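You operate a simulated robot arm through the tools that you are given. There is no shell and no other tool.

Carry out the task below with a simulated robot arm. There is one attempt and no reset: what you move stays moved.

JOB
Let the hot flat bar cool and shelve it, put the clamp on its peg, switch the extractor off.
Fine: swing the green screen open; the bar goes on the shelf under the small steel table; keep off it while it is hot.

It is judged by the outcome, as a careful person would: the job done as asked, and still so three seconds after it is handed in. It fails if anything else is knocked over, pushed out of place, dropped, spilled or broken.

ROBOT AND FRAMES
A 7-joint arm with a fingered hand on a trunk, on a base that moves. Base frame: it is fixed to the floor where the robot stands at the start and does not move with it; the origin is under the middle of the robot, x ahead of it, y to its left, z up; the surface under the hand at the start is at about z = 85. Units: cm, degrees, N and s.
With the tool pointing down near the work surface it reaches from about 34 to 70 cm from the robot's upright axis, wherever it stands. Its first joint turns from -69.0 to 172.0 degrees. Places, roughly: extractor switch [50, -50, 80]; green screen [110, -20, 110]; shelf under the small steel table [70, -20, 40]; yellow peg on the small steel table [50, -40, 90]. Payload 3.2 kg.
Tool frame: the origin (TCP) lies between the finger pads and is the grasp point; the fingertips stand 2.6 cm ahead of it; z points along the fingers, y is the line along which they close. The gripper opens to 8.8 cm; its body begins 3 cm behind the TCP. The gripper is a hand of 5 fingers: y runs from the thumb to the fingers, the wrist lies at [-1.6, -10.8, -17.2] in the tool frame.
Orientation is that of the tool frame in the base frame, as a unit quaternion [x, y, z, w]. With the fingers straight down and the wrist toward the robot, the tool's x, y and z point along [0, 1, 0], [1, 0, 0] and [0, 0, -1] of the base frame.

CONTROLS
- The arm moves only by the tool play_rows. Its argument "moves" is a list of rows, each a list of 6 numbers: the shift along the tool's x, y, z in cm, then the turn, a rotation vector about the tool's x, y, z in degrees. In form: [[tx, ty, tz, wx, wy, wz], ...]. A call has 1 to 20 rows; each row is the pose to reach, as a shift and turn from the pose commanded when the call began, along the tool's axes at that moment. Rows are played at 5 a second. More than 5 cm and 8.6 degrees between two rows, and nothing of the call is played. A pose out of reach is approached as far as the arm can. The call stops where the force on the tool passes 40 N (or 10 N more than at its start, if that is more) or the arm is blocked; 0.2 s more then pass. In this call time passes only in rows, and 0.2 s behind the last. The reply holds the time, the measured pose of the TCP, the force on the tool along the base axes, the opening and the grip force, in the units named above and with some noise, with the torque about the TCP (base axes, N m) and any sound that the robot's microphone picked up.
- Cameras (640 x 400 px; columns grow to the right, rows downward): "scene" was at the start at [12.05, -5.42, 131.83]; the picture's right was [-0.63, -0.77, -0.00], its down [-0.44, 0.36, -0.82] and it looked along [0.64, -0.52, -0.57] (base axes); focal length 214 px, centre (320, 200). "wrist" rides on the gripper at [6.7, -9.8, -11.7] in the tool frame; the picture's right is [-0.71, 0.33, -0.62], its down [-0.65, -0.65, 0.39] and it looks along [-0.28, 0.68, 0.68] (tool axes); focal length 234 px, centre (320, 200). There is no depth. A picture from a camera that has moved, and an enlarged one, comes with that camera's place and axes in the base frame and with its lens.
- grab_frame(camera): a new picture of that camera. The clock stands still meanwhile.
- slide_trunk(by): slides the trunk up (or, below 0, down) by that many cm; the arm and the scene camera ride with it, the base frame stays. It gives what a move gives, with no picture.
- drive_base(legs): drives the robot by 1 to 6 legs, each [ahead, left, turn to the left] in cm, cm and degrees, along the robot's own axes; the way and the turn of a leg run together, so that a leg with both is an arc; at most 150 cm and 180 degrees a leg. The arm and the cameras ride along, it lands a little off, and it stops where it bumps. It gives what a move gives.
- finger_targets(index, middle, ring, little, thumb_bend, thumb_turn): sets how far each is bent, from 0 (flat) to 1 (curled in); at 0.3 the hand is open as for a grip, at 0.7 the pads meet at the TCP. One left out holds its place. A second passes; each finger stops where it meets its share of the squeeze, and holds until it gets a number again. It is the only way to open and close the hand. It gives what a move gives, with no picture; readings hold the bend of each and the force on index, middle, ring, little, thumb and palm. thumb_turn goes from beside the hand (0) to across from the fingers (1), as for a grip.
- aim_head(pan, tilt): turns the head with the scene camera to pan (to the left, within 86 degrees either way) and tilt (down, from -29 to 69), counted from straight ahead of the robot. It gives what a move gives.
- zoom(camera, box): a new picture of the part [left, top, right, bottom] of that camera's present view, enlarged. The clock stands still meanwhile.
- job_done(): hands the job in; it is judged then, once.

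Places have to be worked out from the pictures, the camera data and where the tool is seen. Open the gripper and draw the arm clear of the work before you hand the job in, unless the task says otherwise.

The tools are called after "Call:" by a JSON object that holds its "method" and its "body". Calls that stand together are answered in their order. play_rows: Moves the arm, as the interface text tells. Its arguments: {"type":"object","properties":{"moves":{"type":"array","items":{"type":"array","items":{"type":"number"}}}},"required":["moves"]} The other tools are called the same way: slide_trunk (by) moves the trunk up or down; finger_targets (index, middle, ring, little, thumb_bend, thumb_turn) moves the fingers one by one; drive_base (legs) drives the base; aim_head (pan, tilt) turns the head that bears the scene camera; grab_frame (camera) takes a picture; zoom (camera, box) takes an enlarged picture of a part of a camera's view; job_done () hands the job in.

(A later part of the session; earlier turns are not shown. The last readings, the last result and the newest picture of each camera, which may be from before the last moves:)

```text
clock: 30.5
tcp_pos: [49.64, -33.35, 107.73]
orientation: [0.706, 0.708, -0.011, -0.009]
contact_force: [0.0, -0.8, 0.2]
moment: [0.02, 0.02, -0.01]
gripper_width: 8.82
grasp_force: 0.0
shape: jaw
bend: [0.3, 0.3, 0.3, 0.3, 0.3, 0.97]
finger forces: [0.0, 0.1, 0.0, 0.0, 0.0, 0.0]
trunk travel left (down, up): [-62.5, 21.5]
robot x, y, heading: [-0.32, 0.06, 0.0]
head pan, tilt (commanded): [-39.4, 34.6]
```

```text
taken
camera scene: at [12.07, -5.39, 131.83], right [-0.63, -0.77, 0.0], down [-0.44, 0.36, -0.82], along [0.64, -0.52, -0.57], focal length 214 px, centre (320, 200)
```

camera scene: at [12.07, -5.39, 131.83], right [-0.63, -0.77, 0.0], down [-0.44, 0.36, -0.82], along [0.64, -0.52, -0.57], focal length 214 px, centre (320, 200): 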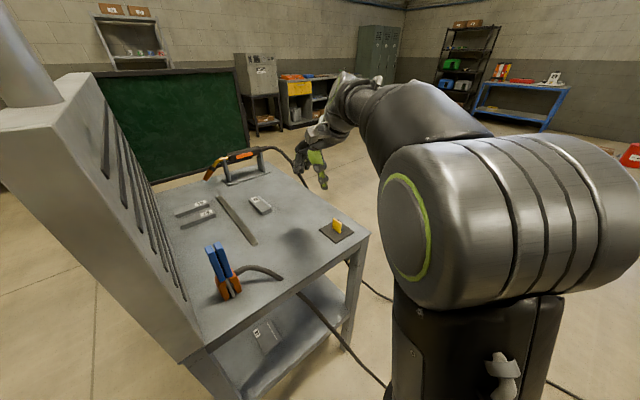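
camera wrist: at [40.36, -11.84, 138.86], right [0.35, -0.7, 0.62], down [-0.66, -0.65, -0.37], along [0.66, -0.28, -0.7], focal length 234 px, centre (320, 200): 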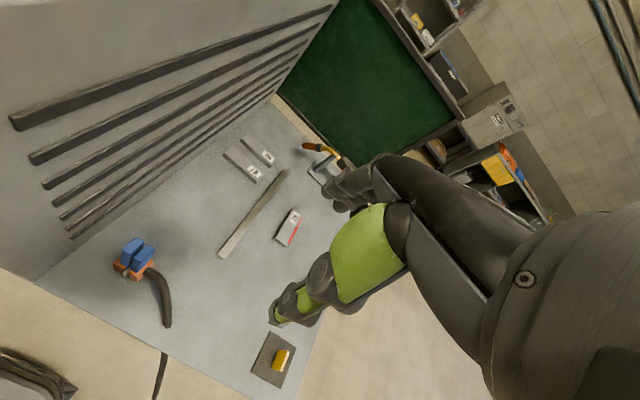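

Lowering works freely, so the limit is only at the upper end; the trunk can supply height. I zoom at W5, whose seam looks darker now.

Call:
{"method": "zoom", "body": {"camera": "scene", "box": [220, 170, 300, 230]}}

Call:
{"method": "zoom", "body": {"camera": "scene", "box": [310, 205, 370, 250]}}

```text
6.67 times, centred on (260, 200) of scene
camera zoom: at [12.07, -5.39, 131.83], right [-0.63, -0.77, 0.0], down [-0.44, 0.36, -0.82], along [0.64, -0.52, -0.57], focal length 1430 px, centre (720, 200)
```

zoom: 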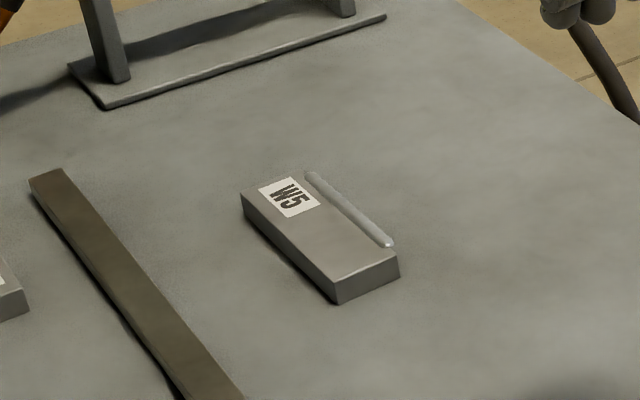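

```text
8.89 times, centred on (340, 228) of scene
camera zoom: at [12.07, -5.39, 131.83], right [-0.63, -0.77, 0.0], down [-0.44, 0.36, -0.82], along [0.64, -0.52, -0.57], focal length 1906 px, centre (142, -44)
```

zoom: 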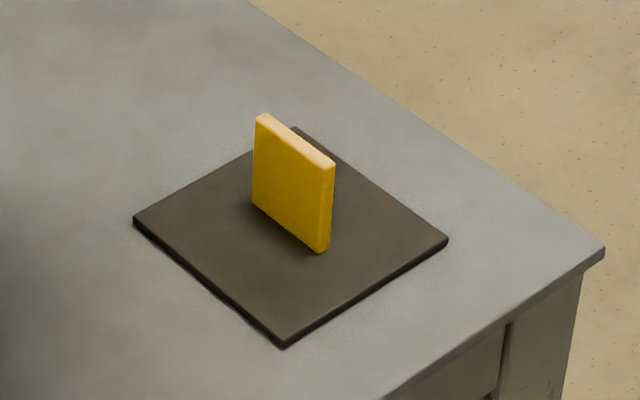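

W5's seam is grey and the smoke is gone at t≈30 s; I still leave it alone for longer. I raise the trunk for clearance and then carry the hand over to above the clamp.

Call:
{"method": "slide_trunk", "body": {"by": 8}}

Call:
{"method": "play_rows", "body": {"moves": [[4, -0.4, 0, -0.3, 0, 0], [8, -0.6, 0, -0.6, 0, 0], [12, -0.9, 0, -0.9, 0, 0], [16, -1.2, 0, -1.2, 0, 0], [20, -1.5, 0, -1.5, 0, 0], [25, -1.7, 0, -1.5, 0, 0]]}}

Call:
{"method": "grab_frame", "body": {"camera": "wrist"}}

Call:
{"method": "aim_head", "body": {"pan": -20, "tilt": 35}}

Call:
{"method": "grab_frame", "body": {"camera": "scene"}}

```text
clock: 31.7
tcp_pos: [49.66, -33.38, 115.68]
orientation: [0.706, 0.708, -0.012, -0.01]
contact_force: [-0.4, -0.3, -0.6]
moment: [0.02, -0.01, 0.02]
gripper_width: 8.78
grasp_force: 0.0
shape: jaw
bend: [0.3, 0.3, 0.3, 0.3, 0.3, 0.97]
finger forces: [0.0, 0.1, 0.0, 0.1, 0.0, 0.0]
trunk travel left (down, up): [-70.5, 13.5]
robot x, y, heading: [0.17, -0.32, -0.1]
head pan, tilt (commanded): [-39.4, 34.6]
```

```text
clock: 33.1
tcp_pos: [54.46, -9.15, 116.57]
orientation: [0.707, 0.708, -0.001, -0.002]
contact_force: [0.1, 0.5, 0.1]
moment: [-0.01, 0.02, -0.03]
gripper_width: 8.79
grasp_force: 0.1
shape: jaw
bend: [0.3, 0.3, 0.3, 0.3, 0.3, 0.97]
finger forces: [0.0, 0.1, 0.0, 0.0, 0.0, 0.0]
out of reach, approached as far as the arm can: row 3, 4, 5, 6
trunk travel left (down, up): [-70.5, 13.5]
robot x, y, heading: [0.38, -0.11, 0.0]
head pan, tilt (commanded): [-39.4, 34.6]
```

```text
taken
camera wrist: at [44.8, -2.43, 128.27], right [0.34, -0.71, 0.62], down [-0.66, -0.65, -0.39], along [0.68, -0.28, -0.68], focal length 234 px, centre (320, 200)
```

wrist: 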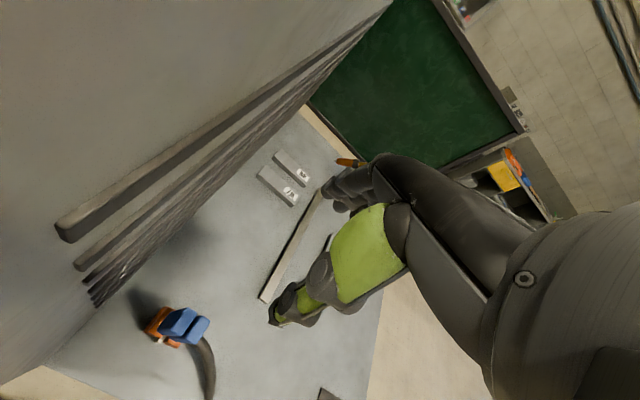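

```text
clock: 33.9
tcp_pos: [54.31, -9.35, 116.53]
orientation: [0.706, 0.709, -0.001, -0.002]
contact_force: [-0.3, -0.2, 0.0]
moment: [-0.01, -0.01, 0.03]
gripper_width: 8.8
grasp_force: 0.0
shape: jaw
bend: [0.3, 0.3, 0.3, 0.3, 0.3, 0.97]
finger forces: [0.0, 0.1, 0.0, 0.1, 0.1, 0.0]
trunk travel left (down, up): [-70.5, 13.5]
robot x, y, heading: [-0.02, -0.05, 0.1]
head pan, tilt (commanded): [-20.0, 35.0]
```

```text
taken
camera scene: at [13.51, -2.8, 139.77], right [-0.34, -0.94, 0.0], down [-0.54, 0.2, -0.82], along [0.77, -0.28, -0.57], focal length 214 px, centre (320, 200)
```

scene: 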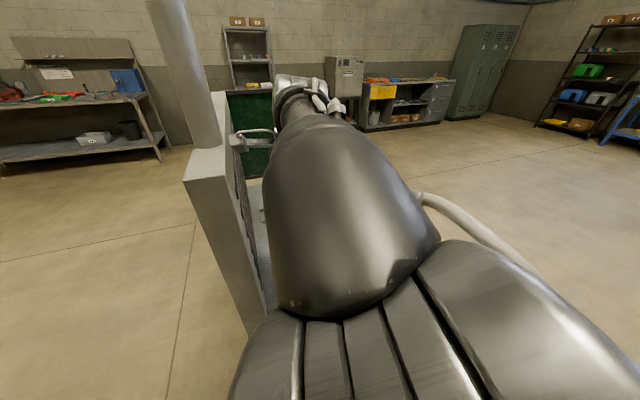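

The forearm now stretches level in front of the head and the hand stopped at x≈54. I probe with small steps straight back toward the robot to see what limits it.

Call:
{"method": "play_rows", "body": {"moves": [[0, -1, 0, 0, 0, 0], [0, -2, 0, 0, 0, 0], [0, -3, 0, 0, 0, 0], [0, -4, 0, 0, 0, 0]]}}

Call:
{"method": "play_rows", "body": {"moves": [[0, 0, 1.5, 0, 0, 0], [0, 0, 3, 0, 0, 0], [0, 0, 4.5, 0, 0, 0]]}}

```text
clock: 34.9
tcp_pos: [54.26, -9.84, 116.92]
orientation: [0.705, 0.709, -0.001, -0.002]
contact_force: [0.3, 0.3, 0.1]
moment: [0.0, -0.01, 0.0]
gripper_width: 8.82
grasp_force: 0.1
shape: jaw
bend: [0.3, 0.3, 0.3, 0.3, 0.3, 0.97]
finger forces: [0.1, 0.0, 0.0, 0.0, 0.1, 0.0]
out of reach, approached as far as the arm can: row 1, 2, 3, 4
trunk travel left (down, up): [-70.5, 13.5]
robot x, y, heading: [-0.4, 0.18, 0.0]
head pan, tilt (commanded): [-20.0, 35.0]
```

```text
clock: 35.7
tcp_pos: [54.56, -10.03, 112.39]
orientation: [0.707, 0.708, 0.0, -0.003]
contact_force: [0.9, -0.7, -1.0]
moment: [-0.01, 0.0, -0.03]
gripper_width: 8.79
grasp_force: 0.0
shape: jaw
bend: [0.3, 0.3, 0.3, 0.3, 0.3, 0.97]
finger forces: [0.0, 0.1, 0.0, 0.1, 0.0, 0.1]
trunk travel left (down, up): [-70.5, 13.5]
robot x, y, heading: [0.06, 0.06, 0.3]
head pan, tilt (commanded): [-20.0, 35.0]
```

Retracting is blocked in this arm posture. I swing the hand to the right with a turned-in wrist (as on my first move) to bring the elbow back out, then I'll turn it straight again.

Call:
{"method": "play_rows", "body": {"moves": [[-2.2, -1, 0, 0, 0, -7], [-4.4, -2, 0, 0, 0, -14], [-6.6, -3, 0, 0, 0, -21], [-8.8, -4.2, 0, 0, 0, -28], [-11, -5.5, 0, 0, 0, -35], [-13, -6.8, 0, 0, 0, -42], [-15, -8, 0, 0, 0, -49], [-17.2, -9.4, 0, 0, 0, -56], [-19.4, -10.8, 0, 0, 0, -63], [-21.6, -12, 0, 0, 0, -70], [-23.8, -13.2, 0, 0, 0, -77], [-26, -14.6, 0, 0, 0, -84]]}}

Call:
{"method": "grab_frame", "body": {"camera": "scene"}}

```text
clock: 38.3
tcp_pos: [39.71, -36.18, 112.47]
orientation: [0.05, 0.999, -0.001, -0.001]
contact_force: [0.2, 0.6, 0.2]
moment: [0.03, 0.01, 0.03]
gripper_width: 8.83
grasp_force: 0.2
shape: jaw
bend: [0.3, 0.3, 0.3, 0.3, 0.3, 0.97]
finger forces: [0.0, 0.0, 0.0, 0.0, 0.0, 0.0]
trunk travel left (down, up): [-70.5, 13.5]
robot x, y, heading: [0.12, -0.02, -0.1]
head pan, tilt (commanded): [-20.0, 35.0]
```

```text
taken
camera scene: at [13.52, -2.95, 139.76], right [-0.34, -0.94, 0.0], down [-0.54, 0.2, -0.82], along [0.77, -0.28, -0.57], focal length 214 px, centre (320, 200)
```

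scene: 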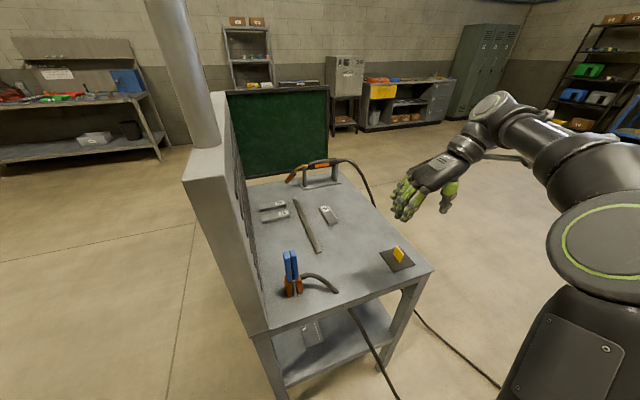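

The posture is fully reachable again with the elbow out. Now I turn the wrist back straight near the original start pose.

Call:
{"method": "play_rows", "body": {"moves": [[-0.3, 0.4, -0.6, 0, 0, 7], [-0.6, 0.8, -1.2, 0, 0, 14], [-1, 1.1, -1.9, 0, 0, 21], [-1.3, 1.5, -2.5, 0, 0, 28], [-1.6, 1.9, -3.1, 0, 0, 35], [-1.9, 2.3, -3.7, 0, 0, 42], [-2.2, 2.7, -4.4, 0, 0, 49], [-2.6, 3, -5, 0, 0, 56], [-2.9, 3.4, -5.6, 0, 0, 63], [-3.2, 3.8, -6.2, 0, 0, 70], [-3.5, 4.2, -6.9, 0, 0, 77], [-3.9, 4.6, -7.5, 0, 0, 84]]}}

Call:
{"method": "grab_frame", "body": {"camera": "scene"}}

```text
clock: 40.9
tcp_pos: [44.07, -31.68, 120.11]
orientation: [0.707, 0.707, -0.001, 0.0]
contact_force: [0.2, 0.2, 0.9]
moment: [-0.03, 0.03, 0.01]
gripper_width: 8.81
grasp_force: 0.1
shape: jaw
bend: [0.3, 0.3, 0.3, 0.3, 0.3, 0.97]
finger forces: [0.0, 0.0, 0.1, 0.1, 0.0, 0.0]
trunk travel left (down, up): [-70.5, 13.5]
robot x, y, heading: [0.06, 0.1, 0.2]
head pan, tilt (commanded): [-20.0, 35.0]
```

```text
taken
camera scene: at [13.52, -2.72, 139.77], right [-0.34, -0.94, 0.0], down [-0.54, 0.19, -0.82], along [0.77, -0.28, -0.57], focal length 214 px, centre (320, 200)
```

scene: 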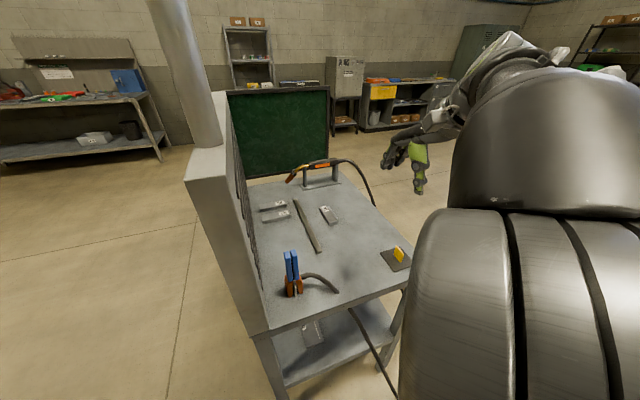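

Straight and well-reached now. I move left to above the clamp handles at safe height.

Call:
{"method": "play_rows", "body": {"moves": [[4, 0.7, 1.3, 0, 0, 0], [8, 1.3, 2.7, 0, 0, 0], [12, 2, 4, 0, 0, 0], [16, 2.7, 5.3, 0, 0, 0], [20, 3.3, 6.7, 0, 0, 0], [23.5, 4, 8, 0, 0, 0]]}}

Call:
{"method": "grab_frame", "body": {"camera": "scene"}}

Call:
{"method": "grab_frame", "body": {"camera": "wrist"}}

```text
clock: 42.3
tcp_pos: [54.67, -9.5, 111.87]
orientation: [0.707, 0.707, -0.001, -0.003]
contact_force: [0.2, 0.8, 0.5]
moment: [-0.01, 0.01, -0.01]
gripper_width: 8.77
grasp_force: 0.2
shape: jaw
bend: [0.3, 0.3, 0.3, 0.3, 0.3, 0.97]
finger forces: [0.1, 0.1, 0.0, 0.0, 0.1, 0.0]
out of reach, approached as far as the arm can: row 2, 3, 4, 5, 6
trunk travel left (down, up): [-70.5, 13.5]
robot x, y, heading: [-0.03, -0.05, 0.4]
head pan, tilt (commanded): [-20.0, 35.0]
```

```text
taken
camera scene: at [13.55, -2.63, 139.77], right [-0.34, -0.94, 0.0], down [-0.54, 0.19, -0.82], along [0.77, -0.28, -0.57], focal length 214 px, centre (320, 200)
```

scene: 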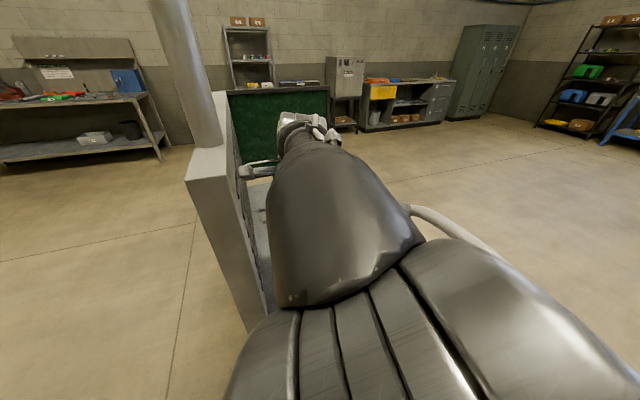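

```text
taken
camera wrist: at [45.0, -2.57, 123.63], right [0.33, -0.71, 0.62], down [-0.66, -0.65, -0.39], along [0.68, -0.28, -0.68], focal length 234 px, centre (320, 200)
```

wrist: 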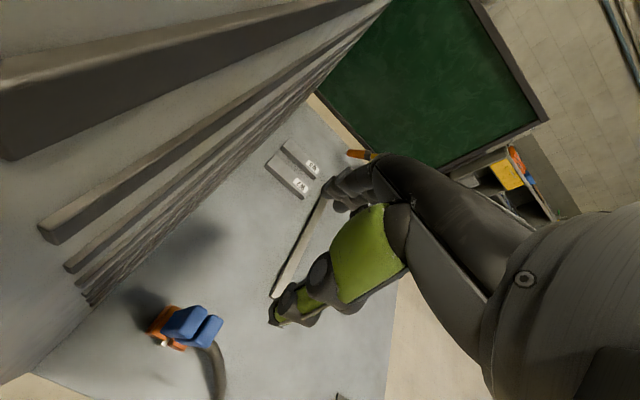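

The hand seems unable to come closer than ~55 cm at this relative height, while near the surface it may reach 34 cm; raising the trunk lets the arm work lower relative to its shoulder. I raise the trunk, lower the arm, then retract.

Call:
{"method": "slide_trunk", "body": {"by": 13}}

Call:
{"method": "play_rows", "body": {"moves": [[0.5, 0, 3, 0, 0, 0], [1, 0, 6, 0, 0, 0], [1.5, 0, 9, 0, 0, 0], [1.5, 0, 12, 0, 0, 0], [1.5, -1, 14, 0, 0, 0], [1.5, -2.5, 14, 0, 0, 0], [1.5, -4, 14, 0, 0, 0], [1.5, -5.5, 14, 0, 0, 0], [1.5, -6.7, 14, 0, 0, 0]]}}

Call:
{"method": "grab_frame", "body": {"camera": "scene"}}

Call:
{"method": "grab_frame", "body": {"camera": "wrist"}}

```text
clock: 43.9
tcp_pos: [54.51, -9.39, 124.92]
orientation: [0.706, 0.708, 0.0, -0.003]
contact_force: [-0.2, -0.7, -0.3]
moment: [0.02, 0.01, -0.01]
gripper_width: 8.81
grasp_force: 0.1
shape: jaw
bend: [0.3, 0.3, 0.3, 0.3, 0.3, 0.97]
finger forces: [0.0, 0.1, 0.0, 0.0, 0.1, 0.0]
trunk travel left (down, up): [-83.5, 0.5]
robot x, y, heading: [0.14, -0.25, -0.2]
head pan, tilt (commanded): [-20.0, 35.0]
```

```text
clock: 45.9
tcp_pos: [48.17, -7.95, 109.91]
orientation: [0.705, 0.709, -0.023, -0.022]
contact_force: [0.3, 0.1, 0.0]
moment: [0.01, -0.05, 0.0]
gripper_width: 8.83
grasp_force: 0.1
shape: jaw
bend: [0.3, 0.3, 0.3, 0.3, 0.3, 0.97]
finger forces: [0.0, 0.0, 0.1, 0.0, 0.1, 0.1]
out of reach, approached as far as the arm can: row 8, 9
trunk travel left (down, up): [-83.5, 0.5]
robot x, y, heading: [-0.22, -0.52, 0.3]
head pan, tilt (commanded): [-20.0, 35.0]
```

```text
taken
camera scene: at [13.52, -2.93, 152.76], right [-0.34, -0.94, 0.0], down [-0.54, 0.2, -0.82], along [0.77, -0.28, -0.57], focal length 214 px, centre (320, 200)
```

scene: 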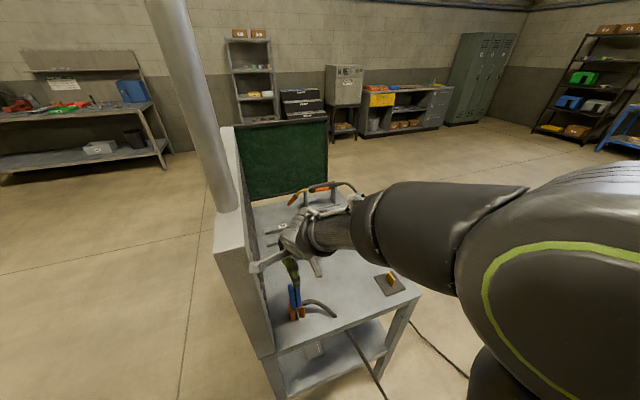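

```text
taken
camera wrist: at [39.15, -1.26, 122.32], right [0.38, -0.7, 0.6], down [-0.67, -0.65, -0.35], along [0.64, -0.27, -0.72], focal length 234 px, centre (320, 200)
```

wrist: 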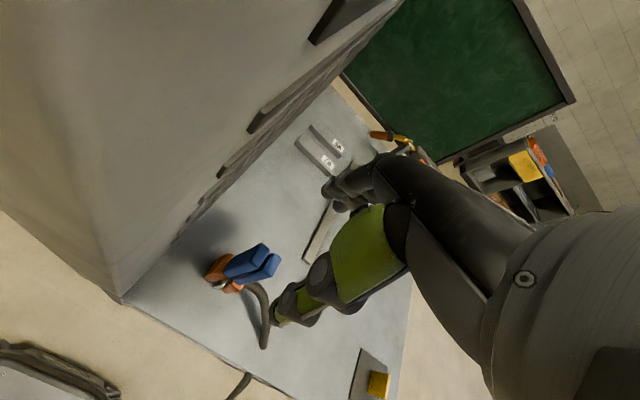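

The hand is now right above the clamp. I zoom to check its alignment with the handles before descending.

Call:
{"method": "zoom", "body": {"camera": "scene", "box": [240, 220, 360, 340]}}

Call:
{"method": "zoom", "body": {"camera": "wrist", "box": [180, 160, 400, 360]}}

```text
3.33 times, centred on (300, 280) of scene
camera zoom: at [13.52, -2.93, 152.76], right [-0.34, -0.94, 0.0], down [-0.54, 0.2, -0.82], along [0.77, -0.28, -0.57], focal length 715 px, centre (387, -67)
```

zoom: 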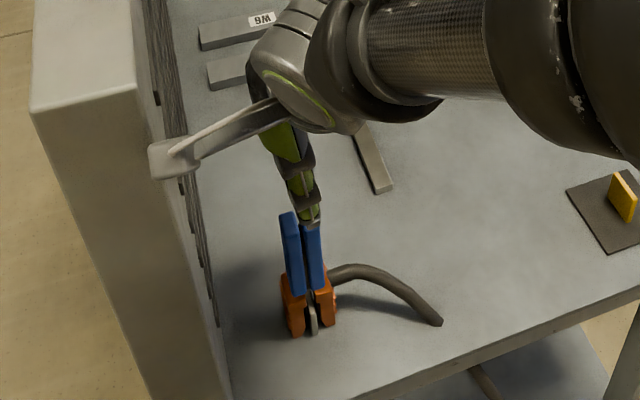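

```text
2.00 times, centred on (290, 260) of wrist
camera zoom: at [39.15, -1.26, 122.32], right [0.38, -0.7, 0.6], down [-0.67, -0.65, -0.35], along [0.64, -0.27, -0.72], focal length 468 px, centre (380, 80)
```

zoom: 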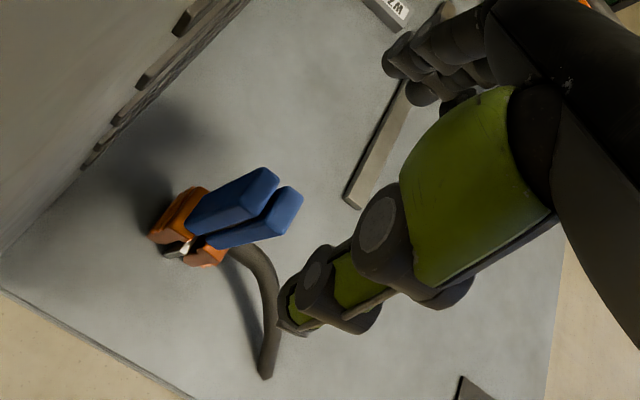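

Hand is centred on the handles, but the wrist-camera bracket is close to the hood's front corner. I yaw the hand 5° away from the hood, level it, and descend to just above the handles first.

Call:
{"method": "play_rows", "body": {"moves": [[-0.1, 0.1, 1.5, -0.9, 0, -1.5], [-0.2, 0.2, 3, -1.8, 0, -3], [-0.3, 0.3, 4.5, -2.7, 0, -5], [-0.35, 0.4, 5.9, -3.65, 0, -5]]}}

Call:
{"method": "zoom", "body": {"camera": "scene", "box": [240, 220, 360, 340]}}

Call:
{"method": "zoom", "body": {"camera": "wrist", "box": [180, 160, 400, 360]}}

```text
clock: 46.9
tcp_pos: [48.15, -8.3, 104.93]
orientation: [0.674, 0.738, 0.021, 0.022]
contact_force: [0.7, -0.1, 0.0]
moment: [0.0, 0.0, 0.02]
gripper_width: 8.76
grasp_force: 0.0
shape: jaw
bend: [0.3, 0.3, 0.3, 0.3, 0.3, 0.97]
finger forces: [0.1, 0.0, 0.0, 0.0, 0.0, 0.0]
trunk travel left (down, up): [-83.5, 0.5]
robot x, y, heading: [-0.15, 0.06, 0.1]
head pan, tilt (commanded): [-20.0, 35.0]
```

```text
3.33 times, centred on (300, 280) of scene
camera zoom: at [13.55, -2.71, 152.77], right [-0.34, -0.94, 0.0], down [-0.54, 0.19, -0.82], along [0.77, -0.28, -0.57], focal length 715 px, centre (387, -67)
```

zoom: 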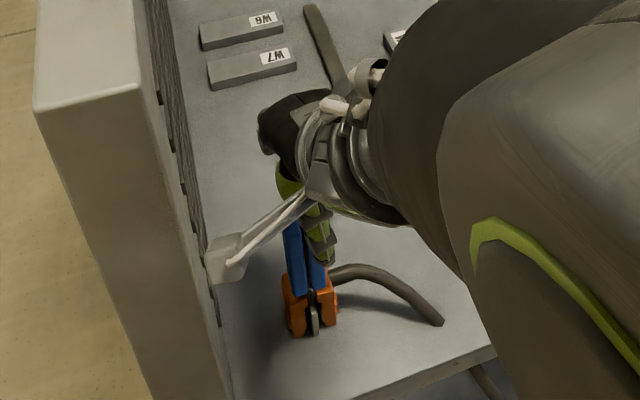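

```text
2.00 times, centred on (290, 260) of wrist
camera zoom: at [37.24, -2.4, 116.02], right [0.36, -0.67, 0.65], down [-0.57, -0.71, -0.42], along [0.74, -0.22, -0.64], focal length 468 px, centre (380, 80)
```

zoom: 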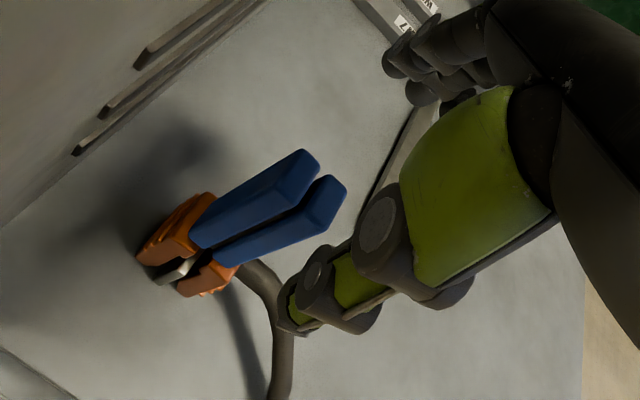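

Clear of the hood now; the tilt correction overshot by 3.5°, so I undo it while descending to grip height on the handles.

Call:
{"method": "play_rows", "body": {"moves": [[0, -0.1, 1.5, 0.9, 0, 0], [0, -0.2, 3, 1.8, 0, 0], [0, -0.3, 4.5, 2.6, 0, 0], [0, -0.4, 6, 3.5, 0, 0], [0, -0.45, 7.2, 3.5, 0, 0]]}}

Call:
{"method": "zoom", "body": {"camera": "scene", "box": [240, 220, 360, 340]}}

Call:
{"method": "zoom", "body": {"camera": "wrist", "box": [180, 160, 400, 360]}}

```text
clock: 48.1
tcp_pos: [48.1, -8.21, 97.81]
orientation: [0.674, 0.739, -0.003, 0.001]
contact_force: [-0.2, 0.1, 0.8]
moment: [0.02, 0.02, -0.01]
gripper_width: 8.82
grasp_force: 0.2
shape: jaw
bend: [0.3, 0.3, 0.3, 0.3, 0.3, 0.97]
finger forces: [0.0, 0.0, 0.1, 0.0, 0.0, 0.0]
trunk travel left (down, up): [-83.5, 0.5]
robot x, y, heading: [-0.13, 0.17, 0.2]
head pan, tilt (commanded): [-20.0, 35.0]
```

```text
3.33 times, centred on (300, 280) of scene
camera zoom: at [13.55, -2.76, 152.77], right [-0.34, -0.94, 0.0], down [-0.54, 0.19, -0.82], along [0.77, -0.28, -0.57], focal length 715 px, centre (387, -67)
```

zoom: 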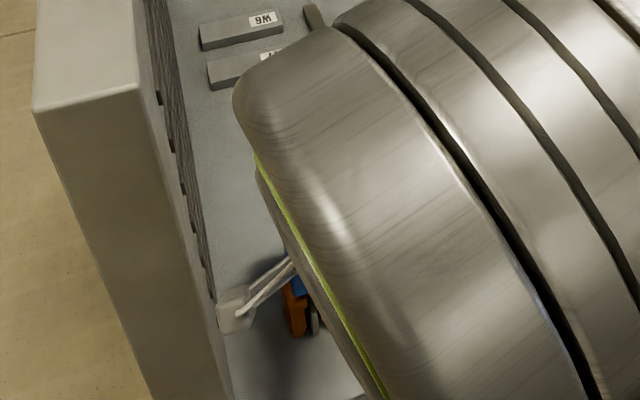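

```text
2.00 times, centred on (290, 260) of wrist
camera zoom: at [37.92, -2.29, 109.47], right [0.4, -0.67, 0.63], down [-0.59, -0.71, -0.38], along [0.7, -0.22, -0.68], focal length 468 px, centre (380, 80)
```

zoom: 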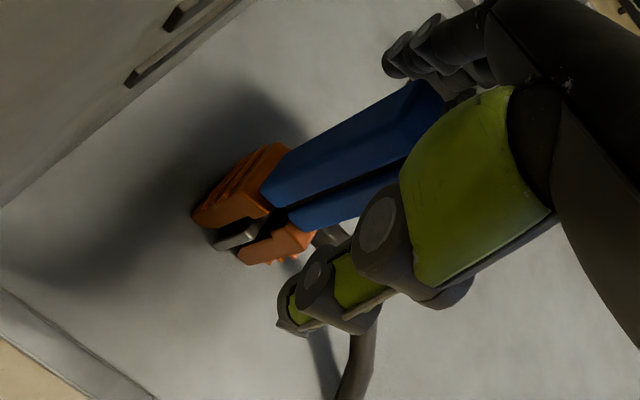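

The handles are between thumb and fingers. I close the hand on them.

Call:
{"method": "finger_targets", "body": {"index": 0.7, "middle": 0.7, "ring": 0.7, "little": 0.7, "thumb_bend": 0.7}}

Call:
{"method": "zoom", "body": {"camera": "wrist", "box": [180, 160, 400, 360]}}

```text
clock: 49.1
tcp_pos: [48.15, -8.16, 97.76]
orientation: [0.674, 0.738, -0.003, 0.0]
contact_force: [0.0, 0.6, 0.1]
moment: [-0.02, -0.05, 0.01]
gripper_width: 2.16
grasp_force: 9.8
shape: fingers
bend: [0.63, 0.66, 0.7, 0.7, 0.63, 0.97]
finger forces: [6.1, 3.4, 0.0, 0.0, 9.2, 0.1]
trunk travel left (down, up): [-83.5, 0.5]
robot x, y, heading: [-0.33, 0.21, 0.2]
head pan, tilt (commanded): [-20.0, 35.0]
```

```text
2.00 times, centred on (290, 260) of wrist
camera zoom: at [37.91, -2.32, 109.49], right [0.4, -0.67, 0.63], down [-0.59, -0.71, -0.38], along [0.7, -0.22, -0.68], focal length 468 px, centre (380, 80)
```

zoom: 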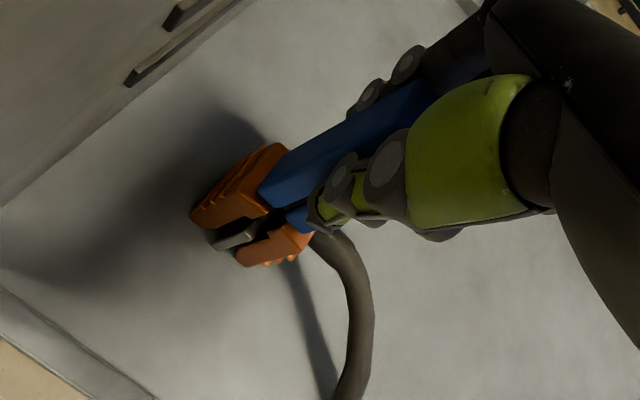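

Grip is on the 2.2 cm deep handles with ~10 N. I lift gently by 2 cm and check.

Call:
{"method": "play_rows", "body": {"moves": [[0, 0, -0.5, 0, 0, 0], [0, 0, -1, 0, 0, 0], [0, 0, -1.5, 0, 0, 0], [0, 0, -2, 0, 0, 0]]}}

Call:
{"method": "zoom", "body": {"camera": "wrist", "box": [180, 160, 400, 360]}}

```text
clock: 50.1
tcp_pos: [48.1, -8.3, 99.78]
orientation: [0.674, 0.738, -0.002, 0.001]
contact_force: [-0.6, 0.2, -3.1]
moment: [-0.02, -0.01, 0.02]
gripper_width: 2.12
grasp_force: 8.8
shape: fingers
bend: [0.63, 0.66, 0.7, 0.7, 0.63, 0.97]
finger forces: [5.8, 3.0, 0.0, 0.0, 8.7, 0.0]
trunk travel left (down, up): [-83.5, 0.5]
robot x, y, heading: [0.2, -0.29, -0.1]
head pan, tilt (commanded): [-20.0, 35.0]
```

```text
2.00 times, centred on (290, 260) of wrist
camera zoom: at [37.91, -2.43, 111.49], right [0.4, -0.67, 0.63], down [-0.59, -0.71, -0.38], along [0.7, -0.22, -0.68], focal length 468 px, centre (380, 80)
```

zoom: 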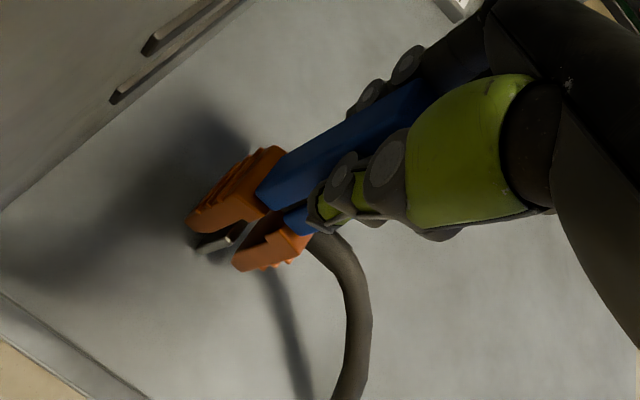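

The clamp came up cleanly (weight ≈3 N) and the grey tab stayed on the table. I lift further and carry it across to above the yellow peg.

Call:
{"method": "play_rows", "body": {"moves": [[0, 0, -1.5, 0, 0, 0], [0, 0, -3, 0, 0, 0], [0, 0, -4.5, 0, 0, 0], [0, 0, -6, 0, 0, 0], [0, 0, -7.5, 0, 0, 0]]}}

Call:
{"method": "play_rows", "body": {"moves": [[-2, -0.2, 0, 0, 0, 0], [-4.5, -0.5, 0, 0, 0, 0], [-7.5, -0.8, 0, 0, 0, 0], [-10.5, -1.1, 0, 0, 0, 0], [-13.5, -1.5, 0, 0, 0, 0], [-16.5, -1.8, 0, 0, 0, 0], [-19.5, -2.1, 0, 0, 0, 0], [-22.5, -2.5, 0, 0, 0, 0], [-25.5, -2.9, 0, 0, 0, 0], [-28.5, -3.2, 0, 0, 0, 0], [-31, -3.5, 0, 0, 0, 0], [-33.3, -3.8, 0, 0, 0, 0], [-33.3, -3.8, 0, 0, 0, 0]]}}

Call:
{"method": "aim_head", "body": {"pan": -45, "tilt": 45}}

Call:
{"method": "grab_frame", "body": {"camera": "scene"}}

Call:
{"method": "grab_frame", "body": {"camera": "wrist"}}

```text
clock: 51.3
tcp_pos: [48.1, -8.2, 107.28]
orientation: [0.673, 0.739, -0.002, 0.001]
contact_force: [0.2, -0.1, -3.5]
moment: [-0.04, -0.02, -0.03]
gripper_width: 2.11
grasp_force: 8.7
shape: fingers
bend: [0.63, 0.66, 0.7, 0.7, 0.63, 0.97]
finger forces: [5.8, 3.0, 0.0, 0.1, 8.7, 0.0]
trunk travel left (down, up): [-83.5, 0.5]
robot x, y, heading: [-0.37, -0.31, -0.0]
head pan, tilt (commanded): [-20.0, 35.0]
```

```text
clock: 54.1
tcp_pos: [47.41, -41.82, 107.37]
orientation: [0.674, 0.739, -0.002, 0.0]
contact_force: [0.6, 0.8, -3.2]
moment: [-0.02, -0.03, -0.01]
gripper_width: 2.1
grasp_force: 8.3
shape: fingers
bend: [0.64, 0.66, 0.7, 0.7, 0.63, 0.96]
finger forces: [5.8, 2.9, 0.0, 0.0, 8.5, 0.0]
trunk travel left (down, up): [-83.5, 0.5]
robot x, y, heading: [-0.03, -0.2, 0.1]
head pan, tilt (commanded): [-20.0, 35.0]
```

```text
clock: 55.0
tcp_pos: [47.45, -41.92, 107.37]
orientation: [0.675, 0.738, -0.002, 0.001]
contact_force: [-0.1, 0.3, -3.1]
moment: [-0.04, -0.04, 0.0]
gripper_width: 2.11
grasp_force: 8.5
shape: fingers
bend: [0.64, 0.66, 0.7, 0.7, 0.63, 0.96]
finger forces: [5.8, 2.8, 0.0, 0.0, 8.6, 0.0]
trunk travel left (down, up): [-83.5, 0.5]
robot x, y, heading: [-0.03, 0.14, 0.0]
head pan, tilt (commanded): [-45.0, 45.0]
```

```text
taken
camera scene: at [11.06, -5.6, 151.28], right [-0.7, -0.71, 0.0], down [-0.5, 0.5, -0.71], along [0.5, -0.5, -0.71], focal length 214 px, centre (320, 200)
```

scene: 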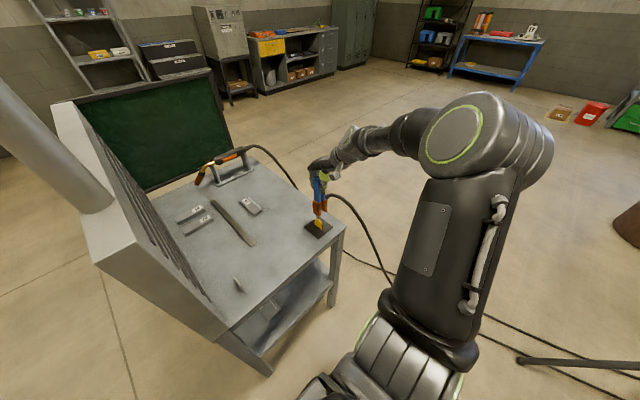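

```text
taken
camera wrist: at [37.19, -35.92, 119.1], right [0.4, -0.67, 0.63], down [-0.59, -0.71, -0.38], along [0.7, -0.22, -0.68], focal length 234 px, centre (320, 200)
```

wrist: 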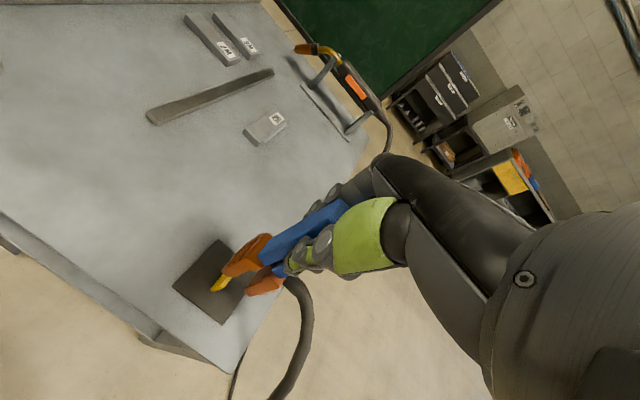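

The clamp is above the peg and the cable follows it. I zoom to check the alignment of the jaws over the yellow tab.

Call:
{"method": "zoom", "body": {"camera": "scene", "box": [280, 160, 360, 250]}}

Call:
{"method": "zoom", "body": {"camera": "wrist", "box": [160, 200, 320, 340]}}

Call:
{"method": "zoom", "body": {"camera": "scene", "box": [220, 190, 280, 300]}}

```text
4.44 times, centred on (320, 205) of scene
camera zoom: at [11.06, -5.6, 151.28], right [-0.7, -0.71, 0.0], down [-0.5, 0.5, -0.71], along [0.5, -0.5, -0.71], focal length 953 px, centre (320, 178)
```

zoom: 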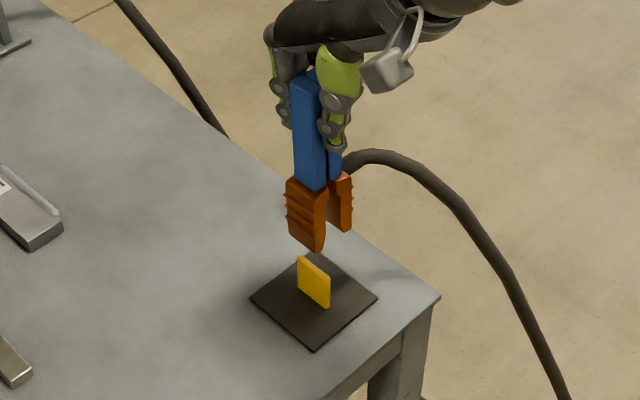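

```text
2.86 times, centred on (240, 270) of wrist
camera zoom: at [37.19, -35.92, 119.1], right [0.4, -0.67, 0.63], down [-0.59, -0.71, -0.38], along [0.7, -0.22, -0.68], focal length 669 px, centre (549, 0)
```

zoom: 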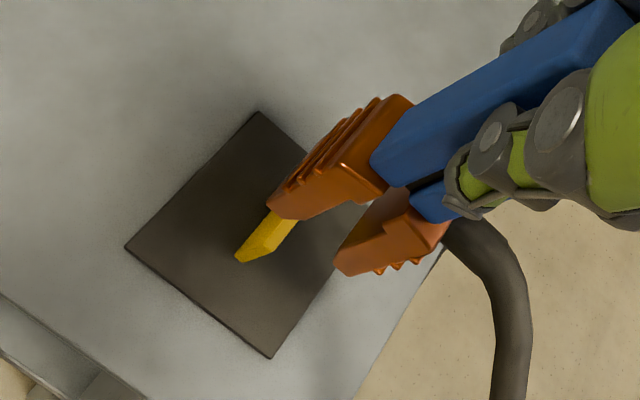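

```text
3.64 times, centred on (250, 245) of scene
camera zoom: at [11.06, -5.6, 151.28], right [-0.7, -0.71, 0.0], down [-0.5, 0.5, -0.71], along [0.5, -0.5, -0.71], focal length 780 px, centre (574, 36)
```

zoom: 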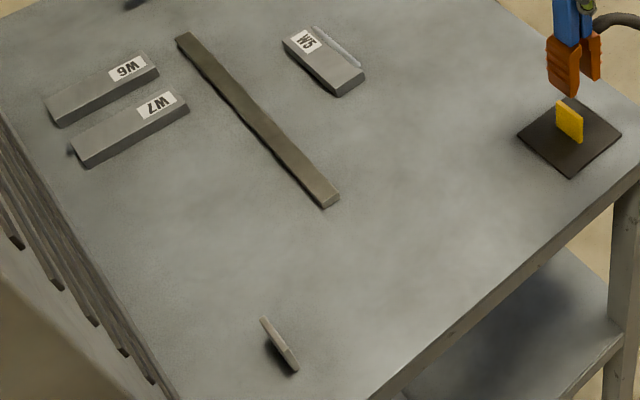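

The gap centre appears slightly right of the tab. I shift 0.4 cm left and lower to just above the tab, then look again.

Call:
{"method": "play_rows", "body": {"moves": [[0.2, 0.05, 1, 0, 0, 0], [0.4, 0.05, 2, 0, 0, 0], [0.4, 0.05, 3.2, 0, 0, 0], [0.4, 0.05, 3.2, 0, 0, 0]]}}

Call:
{"method": "zoom", "body": {"camera": "scene", "box": [300, 195, 345, 235]}}

Call:
{"method": "zoom", "body": {"camera": "wrist", "box": [200, 220, 290, 300]}}

```text
clock: 56.0
tcp_pos: [47.54, -41.37, 104.06]
orientation: [0.675, 0.738, -0.002, 0.001]
contact_force: [-0.1, 0.3, -3.5]
moment: [-0.03, -0.01, 0.02]
gripper_width: 2.1
grasp_force: 8.7
shape: fingers
bend: [0.64, 0.66, 0.7, 0.7, 0.63, 0.96]
finger forces: [5.8, 2.9, 0.0, 0.1, 8.5, 0.0]
trunk travel left (down, up): [-83.5, 0.5]
robot x, y, heading: [-0.12, 0.08, -0.1]
head pan, tilt (commanded): [-45.0, 45.0]
```

```text
10.00 times, centred on (322, 215) of scene
camera zoom: at [11.04, -5.57, 151.28], right [-0.71, -0.71, 0.0], down [-0.5, 0.5, -0.71], along [0.5, -0.5, -0.71], focal length 2145 px, centre (295, 50)
```

zoom: 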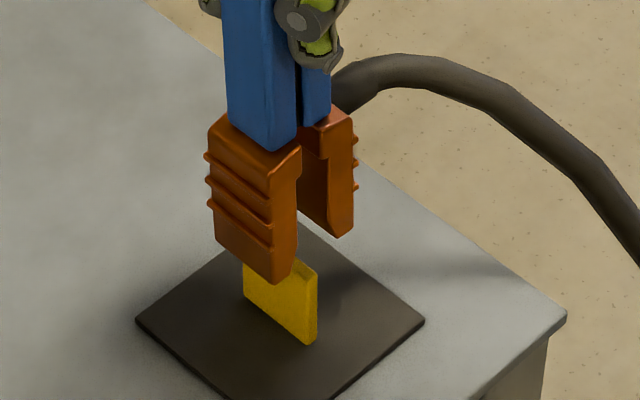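

```text
5.00 times, centred on (245, 260) of wrist
camera zoom: at [37.23, -35.47, 115.89], right [0.4, -0.67, 0.63], down [-0.59, -0.71, -0.38], along [0.7, -0.22, -0.68], focal length 1171 px, centre (695, -100)
```

zoom: 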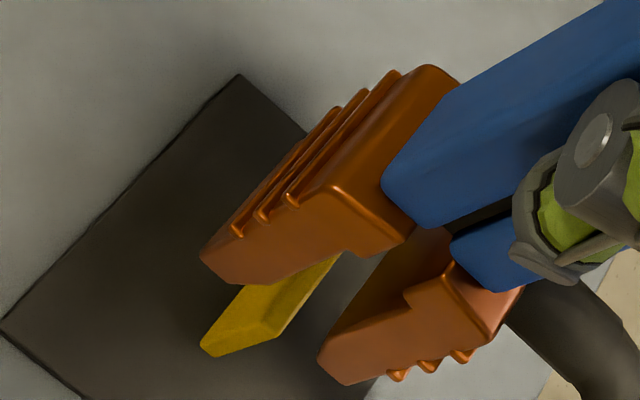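

Jaws and tab line up within a couple of millimetres. I lower the clamp over the tab.

Call:
{"method": "play_rows", "body": {"moves": [[0, 0, 1, 0, 0, 0], [0, 0, 2, 0, 0, 0], [0, 0, 3, 0, 0, 0], [0, 0, 4, 0, 0, 0], [0, 0, 4.8, 0, 0, 0]]}}

Call:
{"method": "zoom", "body": {"camera": "scene", "box": [300, 195, 345, 235]}}

Call:
{"method": "zoom", "body": {"camera": "wrist", "box": [200, 220, 290, 300]}}

```text
clock: 57.2
tcp_pos: [47.43, -41.37, 99.28]
orientation: [0.674, 0.739, -0.002, 0.001]
contact_force: [0.7, 0.0, -2.7]
moment: [-0.02, -0.02, -0.02]
gripper_width: 2.11
grasp_force: 8.3
shape: fingers
bend: [0.64, 0.66, 0.7, 0.7, 0.63, 0.96]
finger forces: [5.7, 2.8, 0.0, 0.0, 8.5, 0.0]
trunk travel left (down, up): [-83.5, 0.5]
robot x, y, heading: [0.14, -0.11, 0.1]
head pan, tilt (commanded): [-45.0, 45.0]
```

```text
10.00 times, centred on (322, 215) of scene
camera zoom: at [11.06, -5.63, 151.28], right [-0.71, -0.71, 0.0], down [-0.5, 0.5, -0.71], along [0.5, -0.5, -0.71], focal length 2145 px, centre (295, 50)
```

zoom: 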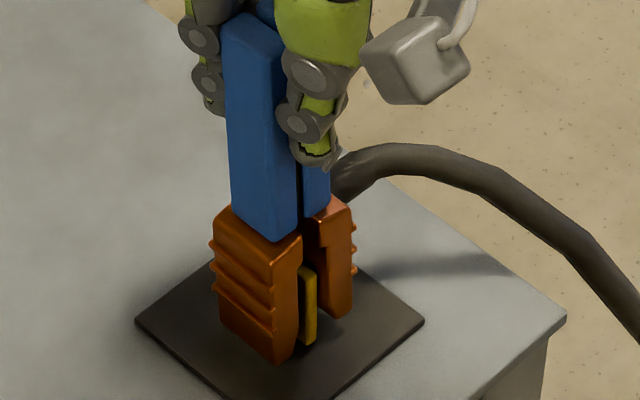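

```text
5.00 times, centred on (245, 260) of wrist
camera zoom: at [37.23, -35.51, 111.09], right [0.4, -0.67, 0.63], down [-0.59, -0.71, -0.38], along [0.7, -0.22, -0.68], focal length 1171 px, centre (695, -100)
```

zoom: 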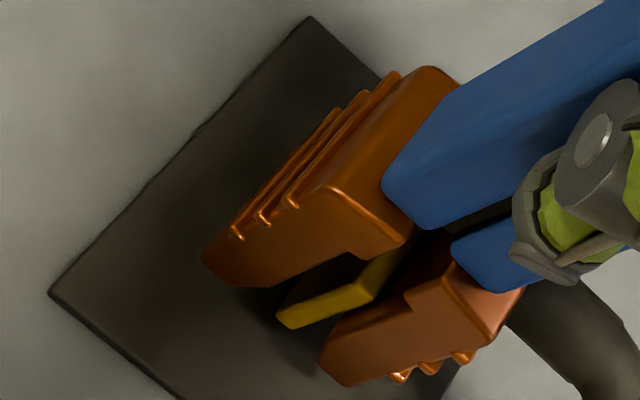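

The tab sits centred in the gap. I lower the last centimetre in small steps until it touches down.

Call:
{"method": "play_rows", "body": {"moves": [[0, 0, 0.3, 0, 0, 0], [0, 0, 0.6, 0, 0, 0], [0, 0, 0.8, 0, 0, 0]]}}

Call:
{"method": "zoom", "body": {"camera": "scene", "box": [300, 195, 345, 235]}}

```text
clock: 58.0
tcp_pos: [47.32, -41.41, 98.47]
orientation: [0.674, 0.738, -0.003, 0.0]
contact_force: [-0.9, -0.1, -3.1]
moment: [-0.04, -0.03, 0.01]
gripper_width: 2.11
grasp_force: 8.6
shape: fingers
bend: [0.64, 0.66, 0.7, 0.7, 0.63, 0.96]
finger forces: [5.8, 2.9, 0.0, 0.0, 8.6, 0.0]
trunk travel left (down, up): [-83.5, 0.5]
robot x, y, heading: [0.44, 0.31, -0.2]
head pan, tilt (commanded): [-45.0, 45.0]
```

```text
10.00 times, centred on (322, 215) of scene
camera zoom: at [11.05, -5.6, 151.28], right [-0.71, -0.71, 0.0], down [-0.5, 0.5, -0.71], along [0.5, -0.5, -0.71], focal length 2145 px, centre (295, 50)
```

zoom: 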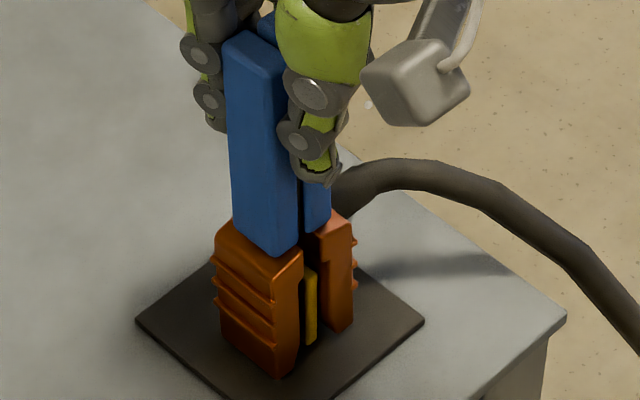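

Weight is still on the hand, so I continue down a little.

Call:
{"method": "play_rows", "body": {"moves": [[0, 0, 0.2, 0, 0, 0], [0, 0, 0.4, 0, 0, 0], [0, 0, 0.5, 0, 0, 0]]}}

```text
clock: 58.8
tcp_pos: [47.37, -41.41, 98.22]
orientation: [0.674, 0.739, -0.002, 0.002]
contact_force: [0.3, -0.6, 3.5]
moment: [0.01, -0.02, 0.0]
gripper_width: 2.08
grasp_force: 9.4
shape: fingers
bend: [0.64, 0.66, 0.7, 0.7, 0.63, 0.96]
finger forces: [6.0, 3.0, 0.0, 0.0, 9.9, 0.0]
trunk travel left (down, up): [-83.5, 0.5]
robot x, y, heading: [0.17, -0.14, 0.1]
head pan, tilt (commanded): [-45.0, 45.0]
```

The clamp has touched down on the peg base (force reversed to +3.5 N). I open the hand.

Call:
{"method": "finger_targets", "body": {"index": 0.3, "middle": 0.3, "ring": 0.3, "little": 0.3, "thumb_bend": 0.3}}

Call:
{"method": "zoom", "body": {"camera": "scene", "box": [290, 180, 355, 240]}}

Call:
{"method": "zoom", "body": {"camera": "wrist", "box": [180, 180, 400, 340]}}

```text
clock: 59.8
tcp_pos: [47.39, -41.41, 98.06]
orientation: [0.675, 0.738, -0.001, 0.0]
contact_force: [-0.5, 0.7, 0.2]
moment: [-0.02, 0.0, -0.01]
gripper_width: 8.76
grasp_force: 0.0
shape: fingers
bend: [0.3, 0.3, 0.3, 0.3, 0.3, 0.97]
finger forces: [0.0, 0.1, 0.1, 0.1, 0.0, 0.1]
trunk travel left (down, up): [-83.5, 0.5]
robot x, y, heading: [-0.17, 0.29, 0.1]
head pan, tilt (commanded): [-45.0, 45.0]
```

```text
6.67 times, centred on (322, 210) of scene
camera zoom: at [10.99, -5.55, 151.29], right [-0.71, -0.71, 0.0], down [-0.5, 0.5, -0.71], along [0.5, -0.5, -0.71], focal length 1430 px, centre (303, 133)
```

zoom: 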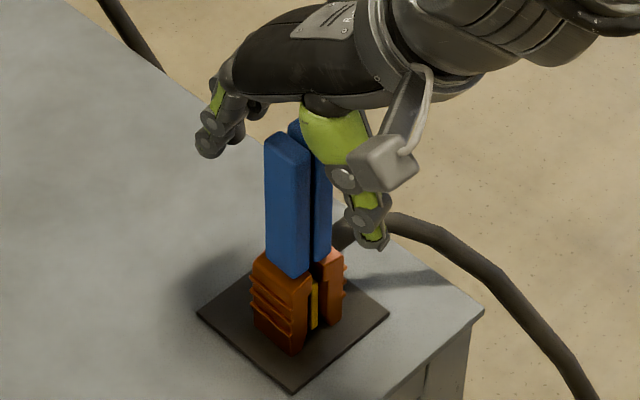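

```text
2.50 times, centred on (290, 260) of wrist
camera zoom: at [37.19, -35.5, 109.83], right [0.4, -0.67, 0.63], down [-0.59, -0.71, -0.38], along [0.7, -0.22, -0.68], focal length 585 px, centre (395, 50)
```

zoom: 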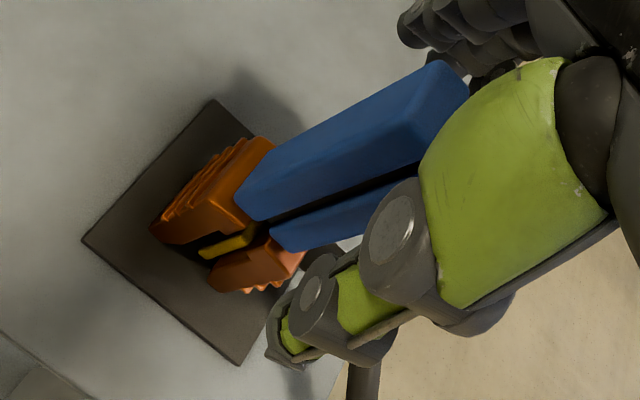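

The clamp stands upright on its peg. I withdraw straight up.

Call:
{"method": "play_rows", "body": {"moves": [[0, 0, -1.5, 0, 0, 0], [0, 0, -3.5, 0, 0, 0], [0, 0, -6, 0, 0, 0], [0, 0, -9, 0, 0, 0], [0, 0, -12, 0, 0, 0], [0, 0, -15, 0, 0, 0]]}}

Call:
{"method": "grab_frame", "body": {"camera": "scene"}}

Call:
{"method": "grab_frame", "body": {"camera": "wrist"}}

```text
clock: 61.2
tcp_pos: [47.39, -41.19, 113.12]
orientation: [0.674, 0.739, -0.002, 0.001]
contact_force: [-0.6, -0.2, -0.8]
moment: [-0.01, 0.01, 0.0]
gripper_width: 8.75
grasp_force: 0.0
shape: fingers
bend: [0.3, 0.3, 0.3, 0.3, 0.3, 0.97]
finger forces: [0.2, 0.0, 0.0, 0.0, 0.0, 0.0]
trunk travel left (down, up): [-83.5, 0.5]
robot x, y, heading: [0.01, 0.29, 0.3]
head pan, tilt (commanded): [-45.0, 45.0]
```

```text
taken
camera scene: at [10.95, -5.44, 151.29], right [-0.71, -0.71, 0.0], down [-0.5, 0.5, -0.71], along [0.5, -0.5, -0.71], focal length 214 px, centre (320, 200)
```

scene: 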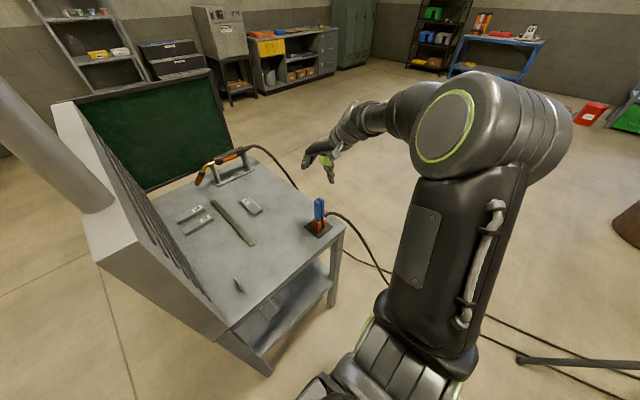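

```text
taken
camera wrist: at [37.21, -35.34, 124.84], right [0.4, -0.67, 0.63], down [-0.59, -0.71, -0.38], along [0.7, -0.22, -0.68], focal length 234 px, centre (320, 200)
```

wrist: 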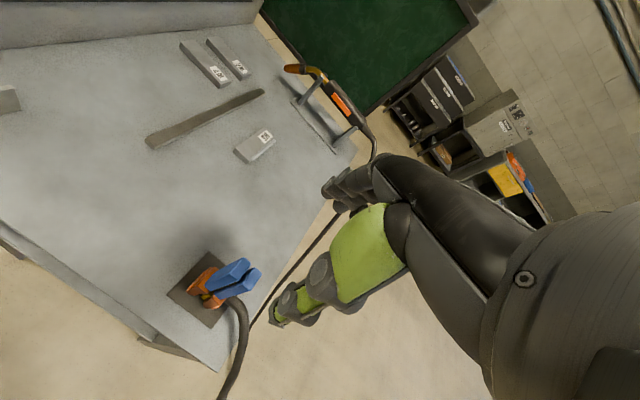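

Clamp job is done. Next I check where the clamp cable lies on the floor now, before moving the base.

Call:
{"method": "aim_head", "body": {"pan": -60, "tilt": 62}}

Call:
{"method": "grab_frame", "body": {"camera": "scene"}}

Call:
{"method": "aim_head", "body": {"pan": -15, "tilt": 60}}

Call:
{"method": "grab_frame", "body": {"camera": "scene"}}

```text
clock: 62.0
tcp_pos: [47.48, -41.33, 113.03]
orientation: [0.674, 0.738, -0.001, 0.001]
contact_force: [-0.6, 0.9, 0.4]
moment: [0.0, -0.01, -0.01]
gripper_width: 8.76
grasp_force: 0.2
shape: fingers
bend: [0.3, 0.3, 0.3, 0.3, 0.3, 0.97]
finger forces: [0.1, 0.0, 0.0, 0.0, 0.0, 0.0]
trunk travel left (down, up): [-83.5, 0.5]
robot x, y, heading: [0.04, 0.02, -0.0]
head pan, tilt (commanded): [-60.0, 62.0]
```

```text
taken
camera scene: at [8.48, -5.39, 149.11], right [-0.86, -0.5, 0.0], down [-0.44, 0.76, -0.47], along [0.24, -0.41, -0.88], focal length 214 px, centre (320, 200)
```

scene: 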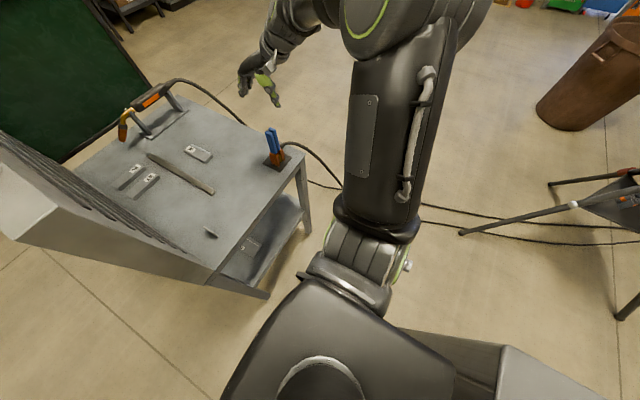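

```text
clock: 63.1
tcp_pos: [47.49, -41.29, 113.06]
orientation: [0.675, 0.738, -0.001, 0.001]
contact_force: [-0.4, 0.0, 0.1]
moment: [0.0, 0.01, 0.0]
gripper_width: 8.74
grasp_force: 0.0
shape: fingers
bend: [0.3, 0.3, 0.3, 0.3, 0.3, 0.97]
finger forces: [0.0, 0.0, 0.0, 0.0, 0.1, 0.0]
trunk travel left (down, up): [-83.5, 0.5]
robot x, y, heading: [0.16, 0.02, 0.1]
head pan, tilt (commanded): [-15.0, 60.0]
```

```text
taken
camera scene: at [11.67, -1.53, 149.34], right [-0.26, -0.97, 0.0], down [-0.84, 0.22, -0.5], along [0.48, -0.13, -0.87], focal length 214 px, centre (320, 200)
```

scene: 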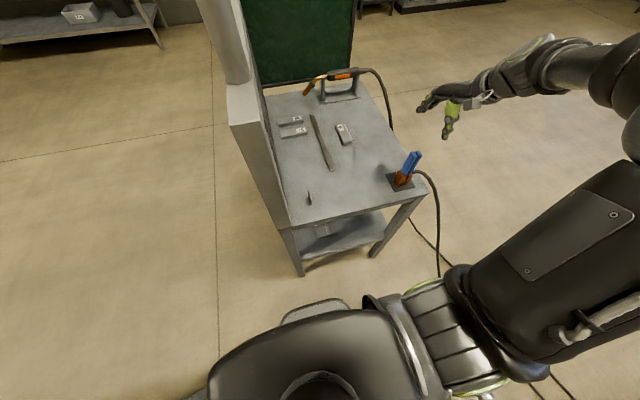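

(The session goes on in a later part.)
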